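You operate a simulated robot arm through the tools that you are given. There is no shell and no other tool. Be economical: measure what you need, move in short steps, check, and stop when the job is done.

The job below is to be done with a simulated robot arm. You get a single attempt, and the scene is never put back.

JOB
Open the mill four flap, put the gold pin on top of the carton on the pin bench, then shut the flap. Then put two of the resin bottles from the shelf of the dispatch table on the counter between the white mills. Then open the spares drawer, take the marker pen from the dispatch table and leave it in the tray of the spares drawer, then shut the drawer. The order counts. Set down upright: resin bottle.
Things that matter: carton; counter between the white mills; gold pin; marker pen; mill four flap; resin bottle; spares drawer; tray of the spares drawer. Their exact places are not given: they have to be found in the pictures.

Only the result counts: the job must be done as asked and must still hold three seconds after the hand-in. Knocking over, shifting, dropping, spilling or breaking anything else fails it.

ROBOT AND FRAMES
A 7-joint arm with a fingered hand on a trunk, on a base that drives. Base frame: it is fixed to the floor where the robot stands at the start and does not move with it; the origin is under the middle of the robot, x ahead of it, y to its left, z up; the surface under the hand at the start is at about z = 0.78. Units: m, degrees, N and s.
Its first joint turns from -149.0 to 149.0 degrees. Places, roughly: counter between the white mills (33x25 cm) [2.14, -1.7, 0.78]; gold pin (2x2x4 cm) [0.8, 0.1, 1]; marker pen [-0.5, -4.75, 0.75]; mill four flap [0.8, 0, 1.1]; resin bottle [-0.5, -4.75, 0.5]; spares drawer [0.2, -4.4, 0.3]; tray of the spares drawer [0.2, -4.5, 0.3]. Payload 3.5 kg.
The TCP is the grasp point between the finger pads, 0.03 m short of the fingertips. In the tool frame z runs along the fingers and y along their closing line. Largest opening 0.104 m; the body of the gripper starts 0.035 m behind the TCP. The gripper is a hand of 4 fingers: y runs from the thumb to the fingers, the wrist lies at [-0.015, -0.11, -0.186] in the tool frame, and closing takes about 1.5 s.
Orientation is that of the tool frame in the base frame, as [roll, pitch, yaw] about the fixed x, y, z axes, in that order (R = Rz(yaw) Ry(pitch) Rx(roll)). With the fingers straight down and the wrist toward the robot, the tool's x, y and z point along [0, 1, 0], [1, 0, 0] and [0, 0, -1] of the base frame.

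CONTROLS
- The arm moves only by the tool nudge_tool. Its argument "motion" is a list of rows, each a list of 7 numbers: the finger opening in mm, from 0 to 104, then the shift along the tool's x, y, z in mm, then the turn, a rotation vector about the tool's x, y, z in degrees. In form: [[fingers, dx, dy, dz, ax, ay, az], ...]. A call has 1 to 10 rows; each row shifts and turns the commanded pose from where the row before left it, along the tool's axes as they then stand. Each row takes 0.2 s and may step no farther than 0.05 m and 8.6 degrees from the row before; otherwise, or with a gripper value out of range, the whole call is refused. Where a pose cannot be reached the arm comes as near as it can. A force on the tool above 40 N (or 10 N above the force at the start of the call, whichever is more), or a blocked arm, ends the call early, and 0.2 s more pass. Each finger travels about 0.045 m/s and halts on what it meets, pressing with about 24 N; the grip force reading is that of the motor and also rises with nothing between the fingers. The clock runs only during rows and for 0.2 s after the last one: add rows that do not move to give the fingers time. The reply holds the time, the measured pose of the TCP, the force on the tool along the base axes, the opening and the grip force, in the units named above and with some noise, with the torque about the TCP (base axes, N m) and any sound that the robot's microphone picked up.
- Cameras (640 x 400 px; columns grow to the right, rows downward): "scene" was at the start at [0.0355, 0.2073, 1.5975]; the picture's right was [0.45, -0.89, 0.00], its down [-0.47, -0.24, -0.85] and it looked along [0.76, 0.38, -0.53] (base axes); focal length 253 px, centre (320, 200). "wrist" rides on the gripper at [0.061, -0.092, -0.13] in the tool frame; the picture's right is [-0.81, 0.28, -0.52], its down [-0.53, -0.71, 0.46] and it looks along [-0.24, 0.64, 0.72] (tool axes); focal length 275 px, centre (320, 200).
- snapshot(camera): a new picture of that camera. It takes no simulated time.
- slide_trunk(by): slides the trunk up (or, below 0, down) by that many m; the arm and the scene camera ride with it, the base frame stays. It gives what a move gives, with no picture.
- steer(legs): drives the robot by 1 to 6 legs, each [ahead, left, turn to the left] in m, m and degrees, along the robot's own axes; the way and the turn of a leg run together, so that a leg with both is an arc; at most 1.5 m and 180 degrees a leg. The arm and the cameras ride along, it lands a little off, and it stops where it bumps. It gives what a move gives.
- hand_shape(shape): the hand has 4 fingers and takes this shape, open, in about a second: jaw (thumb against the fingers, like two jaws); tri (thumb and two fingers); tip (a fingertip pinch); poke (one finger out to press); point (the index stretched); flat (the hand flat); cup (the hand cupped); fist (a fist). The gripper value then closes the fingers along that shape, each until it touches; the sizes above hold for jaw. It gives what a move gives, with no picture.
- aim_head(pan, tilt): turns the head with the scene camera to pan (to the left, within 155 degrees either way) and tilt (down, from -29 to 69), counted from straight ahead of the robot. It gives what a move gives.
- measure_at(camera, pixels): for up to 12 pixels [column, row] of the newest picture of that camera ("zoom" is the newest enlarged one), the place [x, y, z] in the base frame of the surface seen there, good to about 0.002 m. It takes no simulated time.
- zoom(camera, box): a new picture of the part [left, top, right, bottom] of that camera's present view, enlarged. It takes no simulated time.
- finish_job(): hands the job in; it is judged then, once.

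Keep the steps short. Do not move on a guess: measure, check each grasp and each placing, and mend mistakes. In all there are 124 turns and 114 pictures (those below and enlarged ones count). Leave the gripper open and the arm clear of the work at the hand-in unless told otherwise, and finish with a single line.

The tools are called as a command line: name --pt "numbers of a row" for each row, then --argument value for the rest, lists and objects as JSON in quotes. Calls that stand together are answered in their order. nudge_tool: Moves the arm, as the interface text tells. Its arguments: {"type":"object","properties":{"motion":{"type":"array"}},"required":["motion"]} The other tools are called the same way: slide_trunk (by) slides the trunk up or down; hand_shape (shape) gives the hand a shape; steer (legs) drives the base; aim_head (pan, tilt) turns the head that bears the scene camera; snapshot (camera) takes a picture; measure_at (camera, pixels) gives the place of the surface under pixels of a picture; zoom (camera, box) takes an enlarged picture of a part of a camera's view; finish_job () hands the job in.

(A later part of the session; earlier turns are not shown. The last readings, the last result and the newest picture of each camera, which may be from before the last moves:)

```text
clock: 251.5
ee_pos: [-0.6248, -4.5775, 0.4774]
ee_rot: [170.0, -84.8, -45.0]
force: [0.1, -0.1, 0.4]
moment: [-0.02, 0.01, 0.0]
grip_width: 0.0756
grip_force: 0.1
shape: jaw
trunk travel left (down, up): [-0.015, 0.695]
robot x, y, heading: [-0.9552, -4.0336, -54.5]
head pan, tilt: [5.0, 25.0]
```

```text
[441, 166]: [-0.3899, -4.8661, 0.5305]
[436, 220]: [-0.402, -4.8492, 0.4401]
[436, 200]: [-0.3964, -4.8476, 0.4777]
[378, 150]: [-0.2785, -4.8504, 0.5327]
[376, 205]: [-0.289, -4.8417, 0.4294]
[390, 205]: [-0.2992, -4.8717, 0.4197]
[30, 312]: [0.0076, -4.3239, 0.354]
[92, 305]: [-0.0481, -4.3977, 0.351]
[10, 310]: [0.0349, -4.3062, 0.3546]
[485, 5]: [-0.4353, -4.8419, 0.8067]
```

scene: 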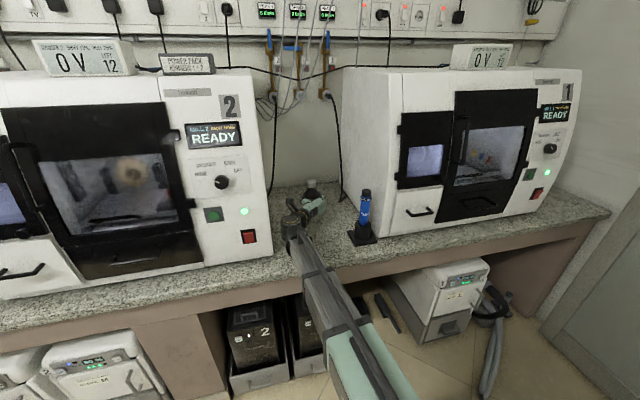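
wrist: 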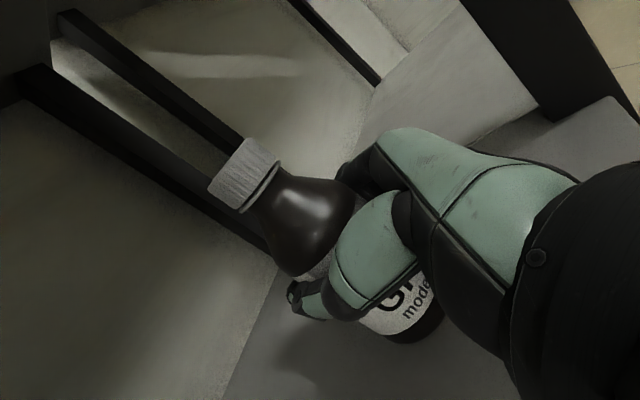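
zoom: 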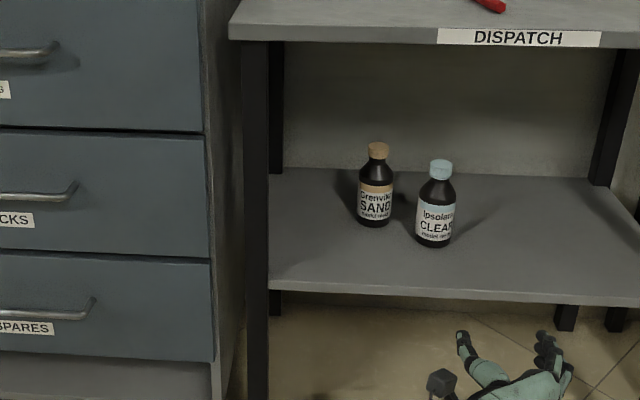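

CLEAR centre ≈(-0.387,-4.871). I align and go forward to ~58 mm short.

nudge_tool --pt "68 2 -19 0 0 0 0" --pt "68 1 0 45.7 0 0 0" --pt "68 1 0 45.7 0 0 0" --pt "68 1 0 45.7 0 0 0" --pt "68 1 0 45.7 0 0 0" --pt "68 1 0 45.7 0 0 0" --pt "68 1 0 45.7 0 0 0" --pt "68 1 0 45.7 0 0 0"

snapshot --camera "wrist"

```text
clock: 253.3
ee_pos: [-0.4239, -4.8287, 0.4574]
ee_rot: [170.4, -85.0, -45.3]
force: [-0.5, 0.1, 0.5]
moment: [0.04, 0.0, -0.01]
grip_width: 0.0687
grip_force: 0.2
shape: jaw
trunk travel left (down, up): [-0.015, 0.695]
robot x, y, heading: [-0.956, -4.0315, -54.3]
head pan, tilt: [5.0, 25.0]
```

```text
21 pictures are left
```

wrist: 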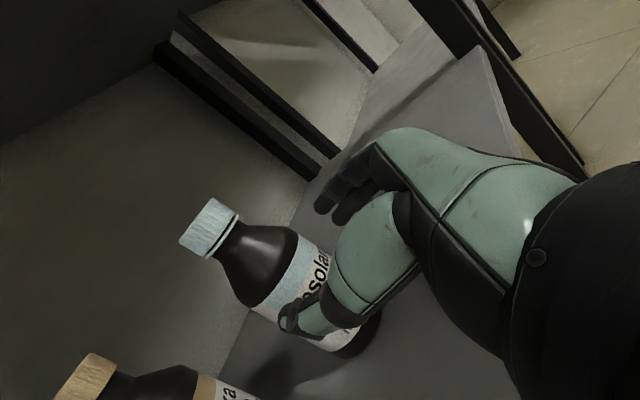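

nudge_tool --pt "72 0 -3 27 0 0 0" --pt "72 0 0 27 0 0 0" --pt "30 0 0 0 0 0 0" --pt "30 0 0 0 0 0 0" --pt "30 0 0 0 0 0 0" --pt "30 0 0 0 0 0 0" --pt "30 0 0 0 0 0 0" --pt "30 0 0 0 0 0 0" --pt "30 0 0 0 0 0 0"

snapshot --camera "wrist"

```text
clock: 255.3
ee_pos: [-0.3913, -4.8709, 0.4528]
ee_rot: [169.7, -84.8, -44.6]
force: [1.1, -0.7, 2.1]
moment: [-0.08, 0.02, 0.01]
grip_width: 0.0469
grip_force: 23.9
shape: jaw
trunk travel left (down, up): [-0.015, 0.695]
robot x, y, heading: [-0.9598, -4.0304, -54.4]
head pan, tilt: [5.0, 25.0]
```

```text
20 pictures are left
```

wrist: 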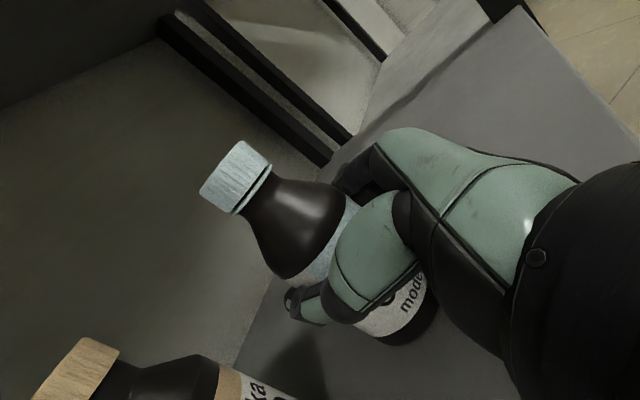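

Gripped (47 mm), SAND untouched. Lift, withdraw, raise the trunk, and drive back.

nudge_tool --pt "30 25 0 0 0 0 0" --pt "30 0 0 -41 0 0 0" --pt "30 0 0 -41 0 0 0" --pt "30 0 0 -41 0 0 0" --pt "30 0 0 -41 0 0 0" --pt "30 0 0 -41 0 0 0" --pt "30 0 0 -41 0 0 0" --pt "30 0 0 -41 0 0 0" --pt "30 0 0 -41 0 0 0" --pt "30 0 0 -30 0 0 0"

slide_trunk --by 0.4

slide_trunk --by 0.28

steer --legs '[[0, 0, 90.4], [1.3, -0.42, 0], [1.45, 0, 0]]'

```text
clock: 257.5
ee_pos: [-0.595, -4.5799, 0.5066]
ee_rot: [170.0, -84.8, -44.9]
force: [-0.4, -0.1, -3.5]
moment: [-0.04, -0.01, 0.02]
grip_width: 0.0468
grip_force: 23.6
shape: jaw
trunk travel left (down, up): [-0.015, 0.695]
robot x, y, heading: [-0.9573, -4.0338, -54.2]
head pan, tilt: [5.0, 25.0]
```

```text
clock: 261.4
ee_pos: [-0.594, -4.5806, 0.907]
ee_rot: [170.8, -84.8, -45.7]
force: [-1.0, 0.1, -3.4]
moment: [-0.01, 0.02, 0.0]
grip_width: 0.0466
grip_force: 23.9
shape: jaw
trunk travel left (down, up): [-0.415, 0.295]
robot x, y, heading: [-0.9575, -4.0321, -54.3]
head pan, tilt: [5.0, 25.0]
```

```text
clock: 264.2
ee_pos: [-0.5936, -4.5802, 1.1879]
ee_rot: [170.5, -84.9, -45.5]
force: [0.6, -0.6, -4.3]
moment: [0.01, 0.0, 0.01]
grip_width: 0.0465
grip_force: 24.2
shape: jaw
trunk travel left (down, up): [-0.695, 0.015]
robot x, y, heading: [-0.9592, -4.0367, -54.5]
head pan, tilt: [5.0, 25.0]
```

```text
clock: 281.7
ee_pos: [2.1263, -2.4826, 1.1875]
ee_rot: [170.5, -84.8, 41.8]
force: [-0.6, 0.1, -3.4]
moment: [-0.02, -0.01, 0.03]
grip_width: 0.046
grip_force: 24.4
shape: jaw
trunk travel left (down, up): [-0.695, 0.015]
robot x, y, heading: [1.5624, -2.8192, 32.8]
head pan, tilt: [5.0, 25.0]
```

steer --legs '[[0, 0, 3.6], [0.29, 0, 0], [0, 0.57, 0]]'

slide_trunk --by -0.28

aim_head --pan -10 --tilt 38

snapshot --camera "scene"

```text
clock: 285.4
ee_pos: [2.2559, -2.1598, 1.1864]
ee_rot: [169.9, -84.8, 44.4]
force: [0.2, 0.9, -4.2]
moment: [0.05, 0.0, 0.04]
grip_width: 0.0402
grip_force: 24.3
shape: jaw
trunk travel left (down, up): [-0.695, 0.015]
robot x, y, heading: [1.7061, -2.5179, 35.8]
head pan, tilt: [5.0, 25.0]
stopped in leg 3: the force on the tool passed its limit at 45 N (the readings are from after the stop); the commanded pose is now the measured one
```

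```text
clock: 287.1
ee_pos: [2.2529, -2.1651, 1.0107]
ee_rot: [165.2, -85.6, 49.0]
force: [-8.0, -7.2, 31.1]
moment: [0.94, -0.32, 0.03]
grip_width: 0.0391
grip_force: 24.1
shape: jaw
trunk travel left (down, up): [-0.512, 0.198]
robot x, y, heading: [1.7045, -2.5195, 35.9]
head pan, tilt: [5.0, 25.0]
stopped: the force on the tool passed its limit at 44 N (the readings are from after the stop); the commanded pose is now the measured one
```

```text
clock: 287.9
ee_pos: [2.2521, -2.1648, 1.0105]
ee_rot: [167.7, -85.4, 46.5]
force: [-11.4, -10.6, 35.9]
moment: [1.01, -0.42, 0.07]
grip_width: 0.0391
grip_force: 24.0
shape: jaw
trunk travel left (down, up): [-0.512, 0.198]
robot x, y, heading: [1.7139, -2.5192, 36.1]
head pan, tilt: [-10.0, 38.0]
```

```text
19 pictures are left
```

scene: 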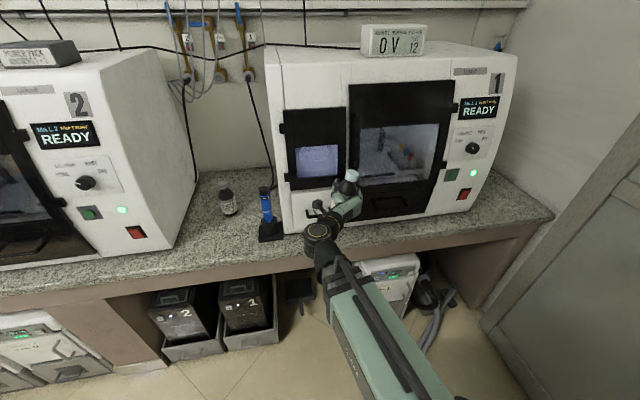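

The hand brushed mill 1's front and is now pressing on something. I raise the trunk a bit, back the base off, and inspect.

slide_trunk --by 0.06

steer --legs '[[-0.08, 0, 0]]'

snapshot --camera "wrist"

zoom --camera "scene" --box '[180, 90, 420, 250]'

```text
clock: 288.9
ee_pos: [2.2571, -2.161, 1.0677]
ee_rot: [168.9, -85.1, 45.3]
force: [0.5, -0.2, -3.4]
moment: [0.04, -0.03, 0.04]
grip_width: 0.0395
grip_force: 23.6
shape: jaw
trunk travel left (down, up): [-0.572, 0.138]
robot x, y, heading: [1.7093, -2.515, 35.9]
head pan, tilt: [-10.0, 38.0]
```

```text
clock: 290.0
ee_pos: [2.1886, -2.2104, 1.0677]
ee_rot: [168.3, -85.2, 45.9]
force: [0.0, 0.7, -3.6]
moment: [0.04, -0.05, 0.01]
grip_width: 0.0398
grip_force: 24.8
shape: jaw
trunk travel left (down, up): [-0.572, 0.138]
robot x, y, heading: [1.6434, -2.568, 35.8]
head pan, tilt: [-10.0, 38.0]
```

```text
18 pictures are left
```

wrist: 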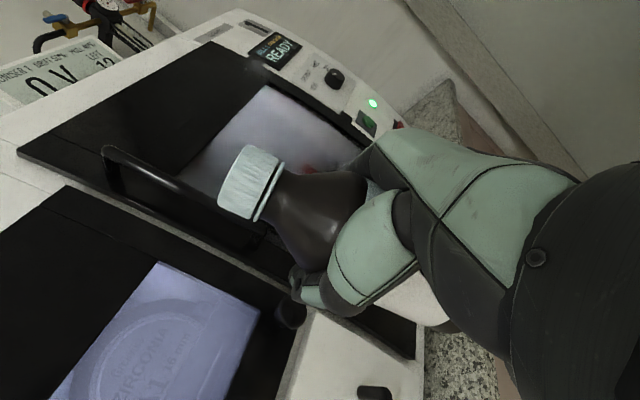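

```text
2.50 times, centred on (300, 170) of scene
```

zoom: 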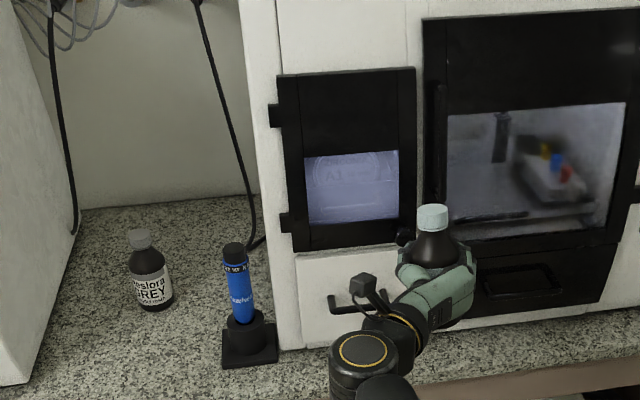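

zoom --camera "wrist" --box '[190, 120, 430, 330]'

measure_at --camera "zoom" --pixels '[[90, 130], [150, 165], [120, 150], [230, 190], [290, 215], [145, 70], [75, 180], [330, 140], [270, 330]]'

measure_at --camera "scene" --pixels '[[345, 176], [347, 172], [345, 186], [346, 192]]'

```text
1.90 times, centred on (310, 225) of wrist
```

zoom: 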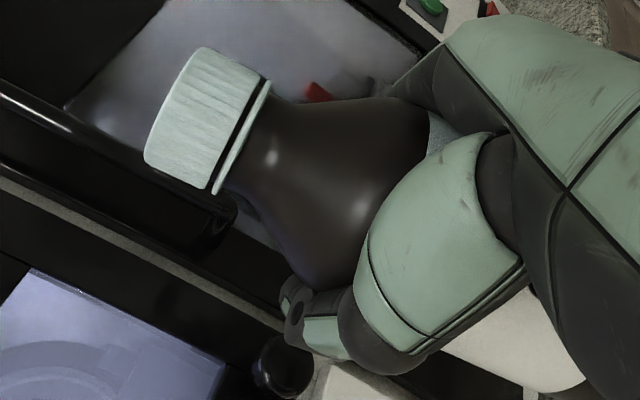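

```text
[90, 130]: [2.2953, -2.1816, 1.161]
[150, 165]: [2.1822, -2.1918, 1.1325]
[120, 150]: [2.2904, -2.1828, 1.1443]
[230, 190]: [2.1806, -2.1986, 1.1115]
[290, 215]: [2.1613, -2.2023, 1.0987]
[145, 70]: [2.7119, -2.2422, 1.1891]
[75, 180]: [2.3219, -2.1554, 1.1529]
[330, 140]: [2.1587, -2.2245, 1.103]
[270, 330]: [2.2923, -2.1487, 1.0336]
```

```text
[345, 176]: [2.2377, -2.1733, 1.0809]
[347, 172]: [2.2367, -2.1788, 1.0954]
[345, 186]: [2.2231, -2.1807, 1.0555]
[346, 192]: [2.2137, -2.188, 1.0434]
```

measure_at --camera "zoom" --pixels '[[170, 108], [185, 115], [205, 124], [225, 133], [205, 65], [160, 155], [240, 95], [205, 180], [400, 115], [345, 260]]'

```text
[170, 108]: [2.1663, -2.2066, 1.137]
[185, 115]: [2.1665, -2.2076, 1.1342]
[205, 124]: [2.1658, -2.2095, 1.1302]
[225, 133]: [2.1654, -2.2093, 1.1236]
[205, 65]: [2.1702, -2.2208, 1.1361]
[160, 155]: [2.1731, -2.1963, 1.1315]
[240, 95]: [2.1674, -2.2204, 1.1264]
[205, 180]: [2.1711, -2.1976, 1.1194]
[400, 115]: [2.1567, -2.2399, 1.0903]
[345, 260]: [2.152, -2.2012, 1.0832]
```

GREY is fine. CLEAR has pivoted about 12° in the grip (top leaning forward). I pitch the hand up 12° to right it and pull it back 60 mm before driving on.

nudge_tool --pt "30 0 0 -20 0 6 0" --pt "30 0 0 -20 0 6 0" --pt "30 0 0 -20 0 0 0" --pt "30 0 0 0 0 0 0"

zoom --camera "scene" --box '[260, 110, 420, 250]'

```text
clock: 291.0
ee_pos: [2.159, -2.222, 1.0652]
ee_rot: [7.8, -82.6, -153.5]
force: [-1.5, 0.6, -3.3]
moment: [0.05, -0.02, -0.02]
grip_width: 0.0396
grip_force: 23.7
shape: jaw
out of reach, approached as far as the arm can: row 2, 3
trunk travel left (down, up): [-0.572, 0.138]
robot x, y, heading: [1.6405, -2.5673, 35.6]
head pan, tilt: [-10.0, 38.0]
```

```text
2.86 times, centred on (340, 180) of scene
```

zoom: 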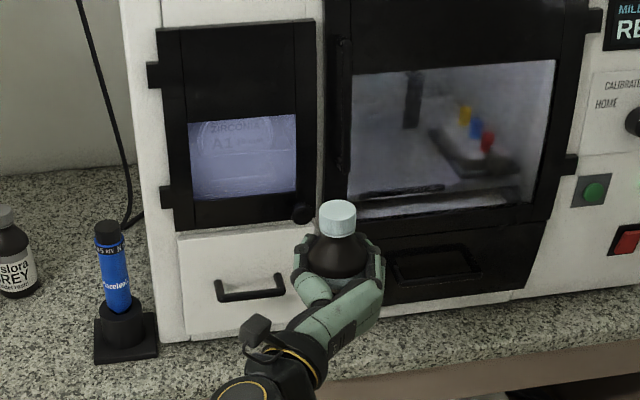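

measure_at --camera "zoom" --pixels '[[341, 120], [302, 213], [250, 292], [165, 190], [155, 75], [338, 215], [340, 255], [230, 240]]'

```text
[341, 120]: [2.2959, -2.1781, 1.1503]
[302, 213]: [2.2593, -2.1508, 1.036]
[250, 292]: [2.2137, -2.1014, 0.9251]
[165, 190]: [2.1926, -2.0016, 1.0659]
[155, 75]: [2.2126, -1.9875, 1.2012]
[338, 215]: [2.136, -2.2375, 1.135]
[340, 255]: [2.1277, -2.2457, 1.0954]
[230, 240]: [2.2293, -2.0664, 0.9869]
```

Protrusions on mill 1 reach n≈0.547; my fingertips will stay at ≤0.53. I ease forward 65 mm and strafe left.

steer --legs '[[0.065, 0, 0.6], [0, 0.42, 0]]'

```text
clock: 294.1
ee_pos: [1.9568, -1.8359, 1.0649]
ee_rot: [7.7, -82.6, -152.9]
force: [-0.6, -0.6, -2.6]
moment: [0.08, 0.0, 0.0]
grip_width: 0.0397
grip_force: 23.9
shape: jaw
trunk travel left (down, up): [-0.572, 0.138]
robot x, y, heading: [1.4404, -2.1931, 36.2]
head pan, tilt: [-10.0, 38.0]
```

slide_trunk --by -0.16

nudge_tool --pt "30 -5 -9 42 0 0 0" --pt "30 -5 -9 42 0 0 0" --pt "30 -5 -9 42 0 0 0" --pt "30 -5 -9 42 0 0 0"

snapshot --camera "scene"

```text
clock: 296.0
ee_pos: [1.9563, -1.8378, 0.9058]
ee_rot: [7.9, -82.6, -153.1]
force: [0.3, -0.6, -3.2]
moment: [0.01, -0.07, 0.02]
grip_width: 0.0396
grip_force: 23.9
shape: jaw
trunk travel left (down, up): [-0.412, 0.298]
robot x, y, heading: [1.4428, -2.1895, 36.3]
head pan, tilt: [-10.0, 38.0]
```

```text
clock: 297.0
ee_pos: [2.072, -1.7076, 0.9075]
ee_rot: [8.3, -82.6, -153.6]
force: [-0.1, -0.5, -3.7]
moment: [0.06, -0.03, 0.04]
grip_width: 0.0396
grip_force: 24.1
shape: jaw
trunk travel left (down, up): [-0.412, 0.298]
robot x, y, heading: [1.4415, -2.1874, 36.5]
head pan, tilt: [-10.0, 38.0]
```

```text
14 pictures are left
```

scene: 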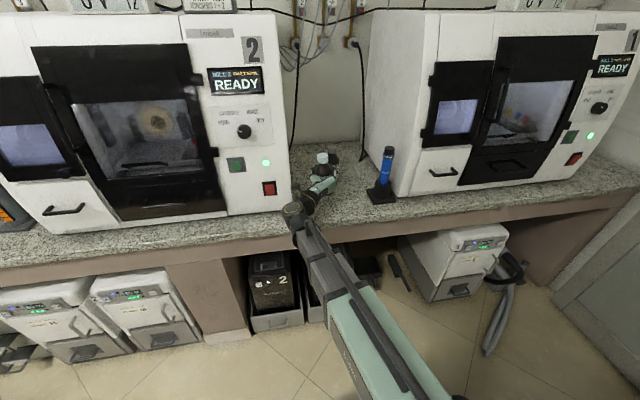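

nudge_tool --pt "30 -20 0 0 0 0 0" --pt "30 -18 0 0 0 0 0" --pt "30 -2 0 0 0 0 0" --pt "30 -2 0 0 0 0 0" --pt "30 0 0 0 0 0 0"

```text
clock: 298.2
ee_pos: [2.0796, -1.7088, 0.8638]
ee_rot: [6.8, -82.7, -152.1]
force: [0.8, 0.0, -3.3]
moment: [0.05, -0.05, 0.01]
grip_width: 0.0398
grip_force: 24.0
shape: jaw
trunk travel left (down, up): [-0.412, 0.298]
robot x, y, heading: [1.4409, -2.1903, 36.0]
head pan, tilt: [-10.0, 38.0]
```

nudge_tool --pt "30 -2 0 0 0 0 0" --pt "30 -2 0 0 0 0 0" --pt "30 0 0 0 0 0 0"

zoom --camera "scene" --box '[270, 120, 390, 220]'

```text
clock: 299.0
ee_pos: [2.0801, -1.7091, 0.863]
ee_rot: [7.2, -82.5, -152.4]
force: [1.4, -2.0, 4.1]
moment: [-0.01, 0.11, 0.01]
grip_width: 0.0396
grip_force: 24.6
shape: jaw
trunk travel left (down, up): [-0.412, 0.298]
robot x, y, heading: [1.4423, -2.1872, 36.3]
head pan, tilt: [-10.0, 38.0]
```

```text
4.00 times, centred on (330, 170) of scene
```

zoom: 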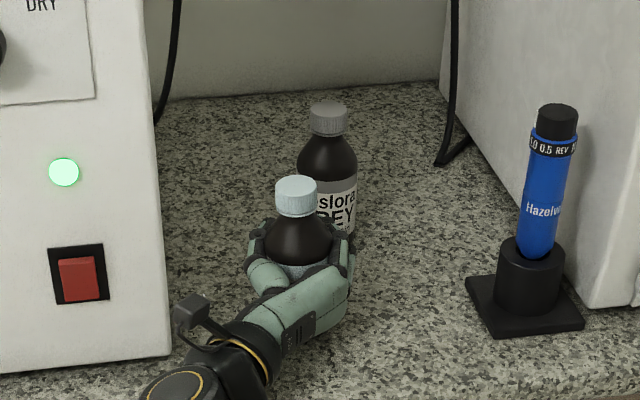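

Contact felt. I release gradually and withdraw.

nudge_tool --pt "42 0 0 0 0 0 0" --pt "45 0 0 0 0 0 0" --pt "50 0 0 0 0 0 0" --pt "58 0 0 0 0 0 0" --pt "68 0 0 0 0 0 0" --pt "72 0 0 0 0 0 0" --pt "72 0 0 0 0 0 0" --pt "72 -2 0 -25 0 0 0" --pt "72 -5 0 -35 0 0 0" --pt "72 -5 0 -40 0 0 0"

nudge_tool --pt "72 0 0 -40 0 0 0" --pt "72 0 0 -30 0 0 0"

zoom --camera "scene" --box '[270, 120, 390, 220]'

```text
clock: 301.2
ee_pos: [1.9979, -1.7638, 0.8323]
ee_rot: [7.8, -82.5, -153.2]
force: [0.0, -0.5, -1.2]
moment: [-0.01, -0.01, 0.02]
grip_width: 0.072
grip_force: 0.0
shape: jaw
trunk travel left (down, up): [-0.412, 0.298]
robot x, y, heading: [1.4437, -2.1862, 36.1]
head pan, tilt: [-10.0, 38.0]
```

```text
clock: 301.8
ee_pos: [1.9426, -1.8048, 0.8239]
ee_rot: [7.6, -82.6, -152.9]
force: [-0.2, 0.0, -0.6]
moment: [0.02, 0.02, -0.01]
grip_width: 0.0717
grip_force: 0.1
shape: jaw
trunk travel left (down, up): [-0.412, 0.298]
robot x, y, heading: [1.4412, -2.1901, 36.8]
head pan, tilt: [-10.0, 38.0]
```

```text
4.00 times, centred on (330, 170) of scene
```

zoom: 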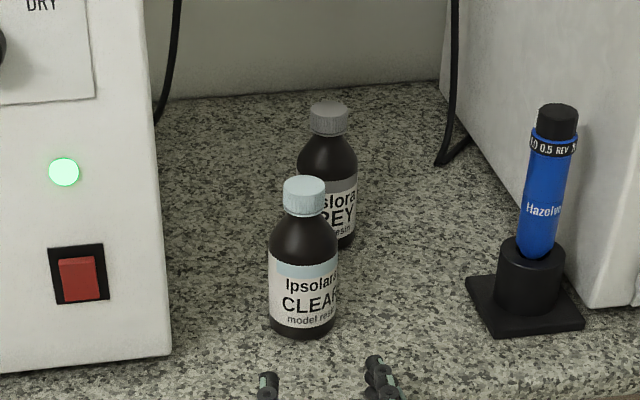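

Both bottles stand upright. Next the drawer. I raise the trunk and fold the hand to point down so it clears mill 1 on the way out.

slide_trunk --by 0.27

nudge_tool --pt "40 0 0 0 0 0 -8.5" --pt "40 0 0 0 0 0 -8.5" --pt "40 0 0 0 0 0 -8.5" --pt "40 0 0 0 0 0 -8.5" --pt "40 0 0 0 0 0 -8.5" --pt "40 0 0 0 0 0 -8.5" --pt "40 0 0 0 0 0 -8.5" --pt "40 0 0 0 0 0 -8.5" --pt "40 0 0 0 0 0 -8.5" --pt "40 0 0 0 0 0 -8.5"

nudge_tool --pt "40 0 1 -8 8.5 0 0" --pt "40 0 0 -8 8.5 0 0" --pt "40 0 -1.4 -7.9 8.5 0 0" --pt "40 0 -2.5 -7.6 8.5 0 0" --pt "40 0 -3.6 -7.1 8.5 0 0" --pt "40 0 -4.6 -6.5 8.5 0 0" --pt "40 0 -5.6 -5.8 8.5 0 0" --pt "40 0 -6.3 -4.9 8.5 0 0" --pt "40 0 -7 -3.9 8.5 0 0"

```text
clock: 304.5
ee_pos: [1.9435, -1.8034, 1.0938]
ee_rot: [7.9, -82.6, -153.0]
force: [0.3, 0.2, 1.1]
moment: [0.04, -0.03, 0.0]
grip_width: 0.072
grip_force: 0.0
shape: jaw
trunk travel left (down, up): [-0.682, 0.028]
robot x, y, heading: [1.4415, -2.187, 36.3]
head pan, tilt: [-10.0, 38.0]
```

```text
clock: 306.7
ee_pos: [1.9438, -1.8032, 1.0929]
ee_rot: [82.7, -3.8, 125.3]
force: [0.5, 0.3, -0.1]
moment: [0.03, 0.01, -0.01]
grip_width: 0.0404
grip_force: 0.1
shape: jaw
trunk travel left (down, up): [-0.682, 0.028]
robot x, y, heading: [1.4422, -2.1857, 36.3]
head pan, tilt: [-10.0, 38.0]
```

```text
clock: 308.7
ee_pos: [1.9502, -1.7978, 1.0659]
ee_rot: [159.3, -4.0, 125.3]
force: [-0.7, -0.3, -0.3]
moment: [-0.02, 0.0, -0.02]
grip_width: 0.04
grip_force: 0.1
shape: jaw
out of reach, approached as far as the arm can: row 3, 4, 5, 6, 7
trunk travel left (down, up): [-0.682, 0.028]
robot x, y, heading: [1.443, -2.1896, 36.4]
head pan, tilt: [-10.0, 38.0]
```

nudge_tool --pt "40 0 -22 -40 0 0 0" --pt "40 0 -22 -40 0 0 0"

steer --legs '[[0, -0.45, 0], [-1.45, 0, 0], [-0.85, 0, 0], [0, 0, -90]]'

```text
clock: 309.3
ee_pos: [1.9361, -1.811, 1.1322]
ee_rot: [159.4, -3.9, 125.2]
force: [0.4, -0.5, -0.2]
moment: [-0.03, -0.04, -0.02]
grip_width: 0.0406
grip_force: 0.1
shape: jaw
out of reach, approached as far as the arm can: row 1, 2
trunk travel left (down, up): [-0.682, 0.028]
robot x, y, heading: [1.4412, -2.1848, 36.5]
head pan, tilt: [-10.0, 38.0]
```

```text
clock: 326.8
ee_pos: [0.3114, -4.4596, 1.1307]
ee_rot: [159.4, -4.0, 38.2]
force: [0.3, 0.0, -0.8]
moment: [0.03, -0.02, 0.01]
grip_width: 0.0401
grip_force: 0.0
shape: jaw
trunk travel left (down, up): [-0.682, 0.028]
robot x, y, heading: [-0.0892, -3.9901, -50.9]
head pan, tilt: [-10.0, 38.0]
```

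Now facing the cabinet. I back off to r≈2.72, shift left, and lower the trunk to drawer height.

steer --legs '[[-0.45, 0, -2.9], [0, 0.42, 0]]'

slide_trunk --by -0.4

slide_trunk --by -0.25

nudge_tool --pt "60 -40 0 0 -8 0 0" --pt "60 -40 0 0 -8 0 0" --pt "60 -40 0 0 -8 0 0" --pt "60 -40 0 0 -5 0 0" --pt "60 -40 0 0 0 0 0" --pt "60 -40 0 0 0 0 0" --pt "60 -40 0 0 0 0 0" --pt "60 -40 0 0 0 0 0" --pt "60 -40 0 0 0 0 0"

aim_head --pan -28 --tilt 35

snapshot --camera "scene"

```text
clock: 331.6
ee_pos: [0.3509, -3.8728, 1.1323]
ee_rot: [159.4, -4.0, 36.0]
force: [0.0, -0.1, 0.3]
moment: [0.02, 0.01, -0.01]
grip_width: 0.0405
grip_force: 0.1
shape: jaw
trunk travel left (down, up): [-0.682, 0.028]
robot x, y, heading: [-0.0334, -3.3848, -53.1]
head pan, tilt: [-10.0, 38.0]
```

```text
clock: 335.5
ee_pos: [0.3512, -3.8745, 0.7322]
ee_rot: [159.4, -3.9, 36.0]
force: [0.0, -0.1, -0.6]
moment: [0.02, -0.01, 0.01]
grip_width: 0.04
grip_force: 0.0
shape: jaw
trunk travel left (down, up): [-0.282, 0.428]
robot x, y, heading: [-0.0283, -3.3825, -52.9]
head pan, tilt: [-10.0, 38.0]
```

```text
clock: 338.1
ee_pos: [0.3514, -3.8753, 0.4825]
ee_rot: [159.3, -4.0, 36.0]
force: [0.2, 0.4, -0.3]
moment: [0.0, -0.01, -0.02]
grip_width: 0.0404
grip_force: 0.1
shape: jaw
trunk travel left (down, up): [-0.032, 0.678]
robot x, y, heading: [-0.0305, -3.3857, -53.1]
head pan, tilt: [-10.0, 38.0]
```

```text
clock: 340.1
ee_pos: [0.0728, -4.111, 0.4623]
ee_rot: [130.3, -3.9, 36.0]
force: [0.2, 0.6, 0.8]
moment: [0.02, 0.0, -0.05]
grip_width: 0.0599
grip_force: 0.1
shape: jaw
out of reach, approached as far as the arm can: row 1, 2
trunk travel left (down, up): [-0.032, 0.678]
robot x, y, heading: [-0.0283, -3.3838, -53.1]
head pan, tilt: [-10.0, 38.0]
```

```text
clock: 340.9
ee_pos: [0.0721, -4.1119, 0.4617]
ee_rot: [130.3, -3.9, 36.1]
force: [0.4, -0.7, -0.7]
moment: [0.0, 0.0, -0.01]
grip_width: 0.0598
grip_force: 0.1
shape: jaw
trunk travel left (down, up): [-0.032, 0.678]
robot x, y, heading: [-0.0296, -3.3833, -53.1]
head pan, tilt: [-28.0, 35.0]
```

```text
11 pictures are left
```

scene: 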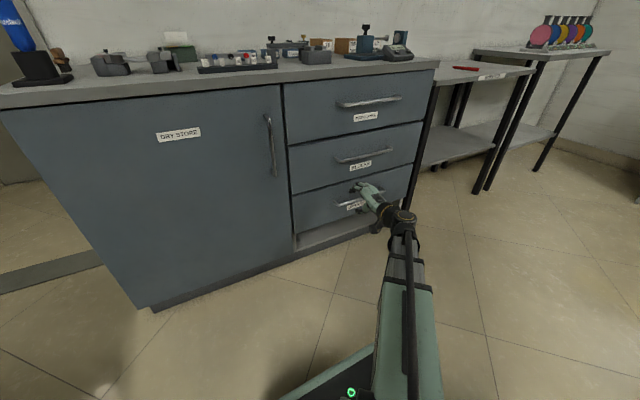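

measure_at --camera "scene" --pixels '[[342, 206], [350, 203], [345, 200], [340, 204], [300, 215], [320, 190], [336, 158], [395, 150], [365, 156], [454, 67], [466, 69], [479, 68]]'

zoom --camera "scene" --box '[290, 130, 430, 250]'

```text
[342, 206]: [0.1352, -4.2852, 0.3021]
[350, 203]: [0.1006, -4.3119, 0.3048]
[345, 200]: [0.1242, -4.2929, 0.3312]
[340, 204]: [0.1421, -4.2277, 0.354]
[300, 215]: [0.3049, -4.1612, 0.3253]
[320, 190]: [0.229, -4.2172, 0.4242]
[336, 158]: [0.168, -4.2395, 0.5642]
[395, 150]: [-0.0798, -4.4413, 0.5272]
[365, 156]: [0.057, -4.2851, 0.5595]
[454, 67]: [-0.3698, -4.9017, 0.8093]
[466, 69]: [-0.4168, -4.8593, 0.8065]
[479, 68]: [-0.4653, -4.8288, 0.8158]
```

```text
3.33 times, centred on (360, 190) of scene
```

zoom: 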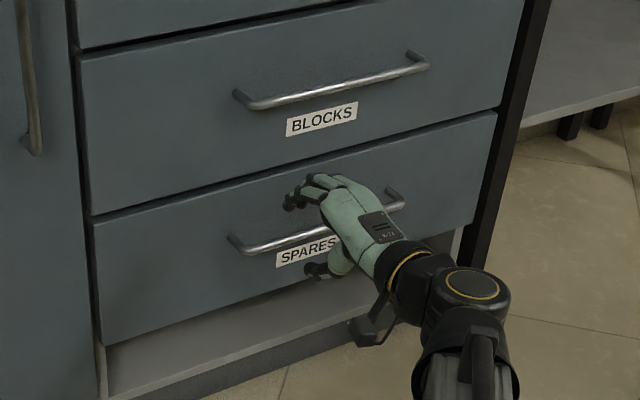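

Bar: r≈3.496 (face at 3.538), z≈0.354. I shift right 100 mm and approach along the fingers with a 40 mm opening.

nudge_tool --pt "42 -50 0 0 0 0 0" --pt "42 -50 0 0 0 0 0" --pt "42 0 3.3 37.8 0 0 0" --pt "42 0 3.3 37.8 0 0 0" --pt "42 0 3.3 37.8 0 0 0" --pt "42 0 3.3 37.8 0 0 0"

zoom --camera "wrist" --box '[120, 80, 480, 380]'

```text
clock: 342.3
ee_pos: [0.0734, -4.2653, 0.364]
ee_rot: [130.3, -4.0, 35.9]
force: [0.1, 0.6, 0.2]
moment: [0.01, 0.02, 0.01]
grip_width: 0.0421
grip_force: 0.0
shape: jaw
trunk travel left (down, up): [-0.032, 0.678]
robot x, y, heading: [-0.0282, -3.3851, -53.1]
head pan, tilt: [-28.0, 35.0]
```

```text
1.33 times, centred on (300, 230) of wrist
```

zoom: 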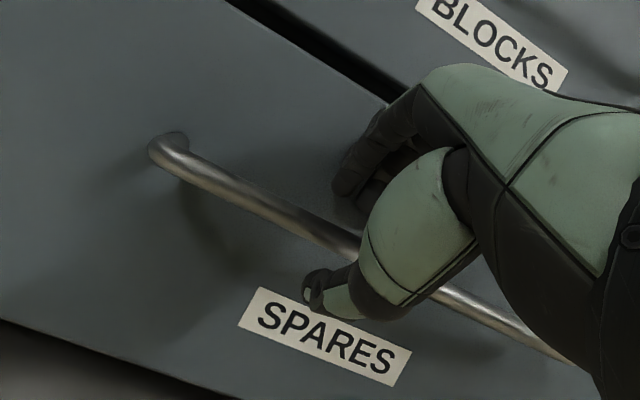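

Bar lies between thumb and fingers. I close and pull 30 mm by driving to test.

nudge_tool --pt "0 0 0 0 0 0 0" --pt "0 0 0 0 0 0 0" --pt "0 0 0 0 0 0 0" --pt "0 0 0 0 0 0 0" --pt "0 0 0 0 0 0 0" --pt "0 0 0 0 0 0 0"

steer --legs '[[-0.04, 0, 0]]'

measure_at --camera "scene" --pixels '[[320, 190]]'

```text
clock: 343.7
ee_pos: [0.0729, -4.2656, 0.3648]
ee_rot: [130.4, -3.9, 36.0]
force: [2.2, -2.1, -4.1]
moment: [-0.06, 0.04, 0.05]
grip_width: 0.004
grip_force: 24.0
shape: jaw
trunk travel left (down, up): [-0.032, 0.678]
robot x, y, heading: [-0.0313, -3.3816, -52.8]
head pan, tilt: [-28.0, 35.0]
```

```text
clock: 344.6
ee_pos: [0.0501, -4.2337, 0.3642]
ee_rot: [130.3, -4.0, 36.0]
force: [1.1, -1.1, -3.4]
moment: [-0.05, 0.04, 0.07]
grip_width: 0.0042
grip_force: 24.3
shape: jaw
trunk travel left (down, up): [-0.032, 0.678]
robot x, y, heading: [-0.0585, -3.3538, -53.2]
head pan, tilt: [-28.0, 35.0]
```

```text
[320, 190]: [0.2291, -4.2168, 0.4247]
```

steer --legs '[[-0.26, 0, 0]]'

snapshot --camera "scene"

```text
clock: 347.0
ee_pos: [-0.106, -4.0221, 0.3631]
ee_rot: [130.4, -4.0, 36.4]
force: [6.1, -10.3, -5.9]
moment: [-0.13, 0.02, 0.1]
grip_width: 0.0028
grip_force: 24.6
shape: jaw
trunk travel left (down, up): [-0.032, 0.678]
robot x, y, heading: [-0.2139, -3.1414, -52.6]
head pan, tilt: [-28.0, 35.0]
stopped in leg 1: the force on the tool passed its limit at 40 N (the readings are from after the stop); the commanded pose is now the measured one
```

```text
8 pictures are left
```

scene: 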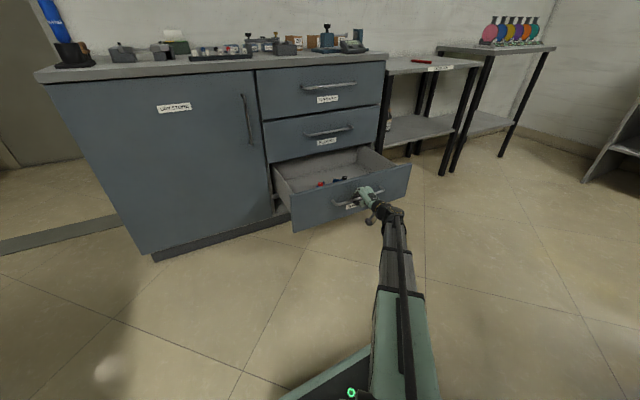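

The drawer is open to its stop. I measure its interior and the marker.

measure_at --camera "scene" --pixels '[[320, 184], [340, 180], [350, 165], [310, 172], [330, 172], [365, 172], [292, 196], [408, 168], [275, 166], [422, 61], [413, 60], [432, 63]]'

zoom --camera "scene" --box '[260, 40, 450, 240]'

```text
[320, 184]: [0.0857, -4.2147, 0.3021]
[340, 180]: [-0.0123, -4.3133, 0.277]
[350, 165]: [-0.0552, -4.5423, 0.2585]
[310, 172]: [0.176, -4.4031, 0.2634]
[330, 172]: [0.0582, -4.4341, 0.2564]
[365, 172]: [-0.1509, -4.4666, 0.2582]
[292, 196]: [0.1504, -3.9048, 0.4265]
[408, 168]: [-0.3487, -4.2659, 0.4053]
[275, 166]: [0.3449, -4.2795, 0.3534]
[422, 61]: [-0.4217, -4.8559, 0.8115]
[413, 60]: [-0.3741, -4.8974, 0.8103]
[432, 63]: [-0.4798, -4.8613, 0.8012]
```

```text
2.00 times, centred on (355, 140) of scene
```

zoom: 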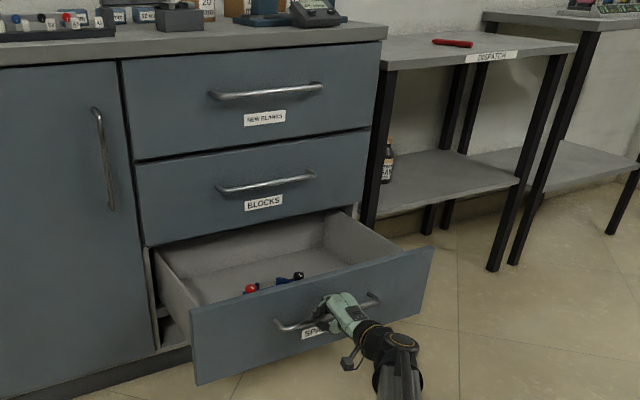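

Marker centre ≈(-0.4175,-4.8655,0.807), about 12 cm long, 16° off the straight-ahead line. I release the handle, back the hand off and up, and turn it down.

nudge_tool --pt "45 0 0 0 0 0 0" --pt "45 0 0 0 0 0 0" --pt "45 0 0 0 0 0 0" --pt "45 0 0 0 0 0 0" --pt "45 0 0 0 0 0 0" --pt "45 0 -3 -35 0 0 0" --pt "45 0 -3 -38 0 0 0" --pt "45 0 0 -38 0 0 0"

slide_trunk --by 0.4

nudge_tool --pt "45 0 10 10 8 0 0" --pt "45 0 10 10 8 0 0" --pt "45 0 10 5 8 0 0" --pt "45 0 10 0 8 0 0" --pt "45 0 10 0 8 0 0" --pt "45 0 10 0 8 0 0"

slide_trunk --by 0.2

steer --legs '[[0.27, 0, -1.2], [0, -1.03, 0]]'

```text
clock: 348.8
ee_pos: [-0.1609, -3.9483, 0.4324]
ee_rot: [130.3, -3.9, 36.4]
force: [0.1, -0.1, -0.1]
moment: [0.0, 0.0, 0.0]
grip_width: 0.0451
grip_force: 0.0
shape: jaw
trunk travel left (down, up): [-0.032, 0.678]
robot x, y, heading: [-0.2142, -3.1388, -53.0]
head pan, tilt: [-28.0, 35.0]
```

```text
clock: 352.7
ee_pos: [-0.1609, -3.9497, 0.8337]
ee_rot: [130.4, -4.0, 36.5]
force: [0.2, -0.2, -0.1]
moment: [-0.02, -0.01, 0.05]
grip_width: 0.0448
grip_force: 0.0
shape: jaw
trunk travel left (down, up): [-0.432, 0.278]
robot x, y, heading: [-0.2154, -3.1364, -52.8]
head pan, tilt: [-28.0, 35.0]
```

```text
clock: 354.1
ee_pos: [-0.1223, -4.0047, 0.8432]
ee_rot: [178.6, -4.1, 36.4]
force: [-0.2, -0.1, 0.0]
moment: [0.0, -0.02, 0.01]
grip_width: 0.0449
grip_force: 0.2
shape: jaw
trunk travel left (down, up): [-0.432, 0.278]
robot x, y, heading: [-0.2176, -3.1388, -52.9]
head pan, tilt: [-28.0, 35.0]
```

```text
clock: 356.2
ee_pos: [-0.1213, -4.0058, 1.0428]
ee_rot: [178.4, -3.9, 36.4]
force: [0.3, 0.1, 0.3]
moment: [-0.03, 0.0, -0.01]
grip_width: 0.0447
grip_force: 0.1
shape: jaw
trunk travel left (down, up): [-0.632, 0.078]
robot x, y, heading: [-0.2155, -3.1421, -53.0]
head pan, tilt: [-28.0, 35.0]
```

```text
clock: 363.0
ee_pos: [-0.7925, -4.8167, 1.0427]
ee_rot: [178.4, -4.0, 35.8]
force: [0.3, 0.5, -0.8]
moment: [0.04, 0.0, -0.01]
grip_width: 0.0449
grip_force: 0.0
shape: jaw
trunk travel left (down, up): [-0.632, 0.078]
robot x, y, heading: [-0.8773, -3.949, -53.4]
head pan, tilt: [-28.0, 35.0]
```

nudge_tool --pt "60 0 0 0 0 0 8.3" --pt "60 0 0 0 0 0 8.3" --pt "60 0 0 0 0 0 8.3" --pt "60 0 0 0 0 0 8.3" --pt "60 0 0 0 0 0 8.3" --pt "60 0 0 0 0 0 8.3" --pt "60 0 0 0 0 0 8.3" --pt "60 0 0 0 0 0 8.3" --pt "60 0 0 0 0 0 8.3"

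```text
clock: 365.0
ee_pos: [-0.7898, -4.8146, 1.0422]
ee_rot: [-176.8, -2.6, -39.2]
force: [-0.2, -0.6, 0.2]
moment: [0.03, -0.04, 0.01]
grip_width: 0.0596
grip_force: 0.1
shape: jaw
trunk travel left (down, up): [-0.632, 0.078]
robot x, y, heading: [-0.8776, -3.9469, -53.7]
head pan, tilt: [-28.0, 35.0]
```

steer --legs '[[0.17, 0, 0]]'

nudge_tool --pt "60 26 -39.7 0 0 0 0" --pt "60 26 -39.7 0 0 0 0" --pt "60 26 -39.7 0 0 0 0" --pt "60 26 -39.7 0 0 0 0" --pt "60 26 -39.7 0 0 0 0" --pt "60 26 -39.7 0 0 0 0"

```text
clock: 366.4
ee_pos: [-0.6836, -4.9558, 1.0432]
ee_rot: [-176.7, -2.7, -38.7]
force: [-0.4, -0.7, -0.6]
moment: [0.02, 0.05, 0.01]
grip_width: 0.0595
grip_force: 0.0
shape: jaw
trunk travel left (down, up): [-0.632, 0.078]
robot x, y, heading: [-0.7696, -4.0882, -53.2]
head pan, tilt: [-28.0, 35.0]
```

```text
clock: 367.9
ee_pos: [-0.4093, -4.8622, 1.0625]
ee_rot: [-176.7, -2.6, -38.9]
force: [-0.1, -0.1, -0.2]
moment: [0.01, -0.03, 0.02]
grip_width: 0.0597
grip_force: 0.1
shape: jaw
trunk travel left (down, up): [-0.632, 0.078]
robot x, y, heading: [-0.7745, -4.0902, -53.2]
head pan, tilt: [-28.0, 35.0]
```

slide_trunk --by -0.17

snapshot --camera "wrist"

```text
clock: 369.8
ee_pos: [-0.4107, -4.8635, 0.8936]
ee_rot: [-176.5, -2.6, -38.8]
force: [-0.5, 0.2, -0.1]
moment: [-0.02, -0.01, -0.01]
grip_width: 0.06
grip_force: 0.0
shape: jaw
trunk travel left (down, up): [-0.462, 0.248]
robot x, y, heading: [-0.7708, -4.0888, -53.2]
head pan, tilt: [-28.0, 35.0]
```

```text
6 pictures are left
5 turns are left
```

wrist: 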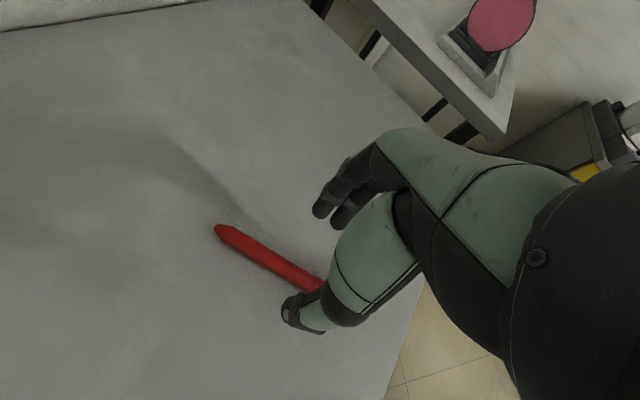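

The marker lies between thumb and fingers. I lower, close, lift, then carry it to in front of the open drawer.

nudge_tool --pt "60 0 0 35 0 0 0" --pt "60 0 0 34 0 0 0" --pt "0 0 0 0 0 0 0" --pt "0 0 0 0 0 0 0" --pt "0 0 0 0 0 0 0" --pt "0 0 0 0 0 0 0" --pt "0 0 0 0 0 0 0" --pt "0 0 0 0 0 0 0"

nudge_tool --pt "0 0 0 0 0 0 0" --pt "0 0 0 -20 0 0 0" --pt "0 0 0 -40 0 0 0" --pt "0 0 0 -40 0 0 0" --pt "0 -39 -10 0 0 0 0" --pt "0 -39 -10 0 0 0 0" --pt "0 -39 -10 0 0 0 0"

slide_trunk --by 0.15

steer --legs '[[-0.165, 0, -0.5], [0, 0.51, 0]]'

aim_head --pan -10 --tilt 50

snapshot --camera "wrist"

snapshot --camera "scene"

```text
clock: 370.8
ee_pos: [-0.4076, -4.8627, 0.8313]
ee_rot: [-177.1, -3.0, -38.8]
force: [-1.5, -0.2, 20.4]
moment: [-0.55, 0.56, -0.06]
grip_width: 0.0333
grip_force: 0.1
shape: jaw
trunk travel left (down, up): [-0.462, 0.248]
robot x, y, heading: [-0.7721, -4.0902, -53.4]
head pan, tilt: [-28.0, 35.0]
stopped in row 4: the force on the tool passed its limit at 41 N (the readings are from after the stop); the commanded pose is now the measured one
```

```text
clock: 372.4
ee_pos: [-0.486, -4.7699, 0.9246]
ee_rot: [-176.9, -2.9, -38.7]
force: [-0.3, -0.6, -0.3]
moment: [-0.01, 0.0, 0.03]
grip_width: 0.0143
grip_force: 24.3
shape: jaw
trunk travel left (down, up): [-0.462, 0.248]
robot x, y, heading: [-0.7736, -4.0847, -53.2]
head pan, tilt: [-28.0, 35.0]
```

```text
clock: 374.1
ee_pos: [-0.4876, -4.7701, 1.0753]
ee_rot: [-176.8, -2.7, -38.7]
force: [0.2, 1.3, -0.5]
moment: [0.02, 0.03, 0.02]
grip_width: 0.0141
grip_force: 24.3
shape: jaw
trunk travel left (down, up): [-0.612, 0.098]
robot x, y, heading: [-0.7706, -4.0847, -53.3]
head pan, tilt: [-28.0, 35.0]
```

```text
clock: 378.1
ee_pos: [-0.1748, -4.3308, 1.0748]
ee_rot: [-177.0, -2.8, -37.8]
force: [-0.3, 0.3, -0.1]
moment: [0.01, 0.01, 0.01]
grip_width: 0.0141
grip_force: 24.3
shape: jaw
trunk travel left (down, up): [-0.612, 0.098]
robot x, y, heading: [-0.4715, -3.6529, -52.3]
head pan, tilt: [-28.0, 35.0]
```

```text
clock: 378.9
ee_pos: [-0.1736, -4.3298, 1.074]
ee_rot: [-177.0, -2.9, -37.8]
force: [0.4, 0.5, -0.4]
moment: [0.01, -0.02, 0.02]
grip_width: 0.0141
grip_force: 24.1
shape: jaw
trunk travel left (down, up): [-0.612, 0.098]
robot x, y, heading: [-0.4719, -3.6549, -52.5]
head pan, tilt: [-10.0, 50.0]
```

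```text
5 pictures are left
```

wrist: 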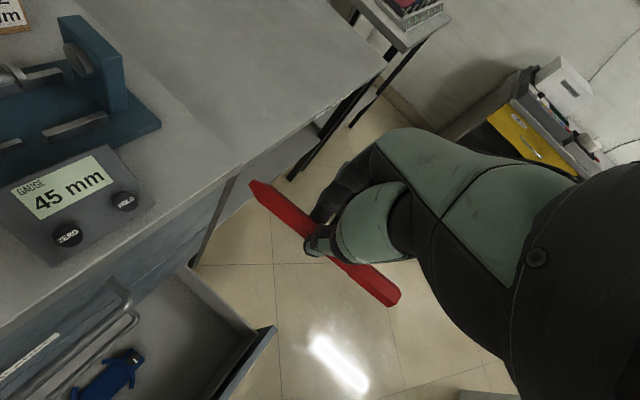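

```text
4 pictures are left
4 turns are left
```

scene: 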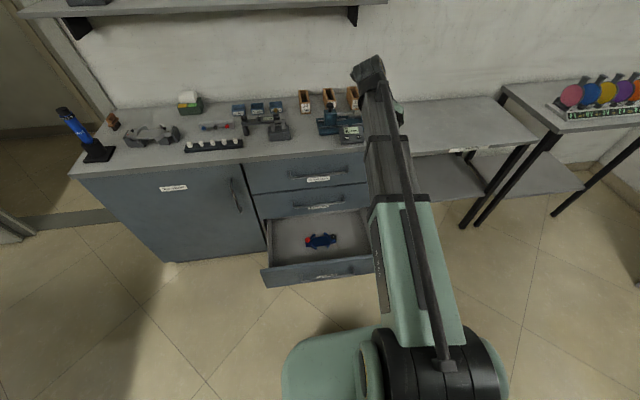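

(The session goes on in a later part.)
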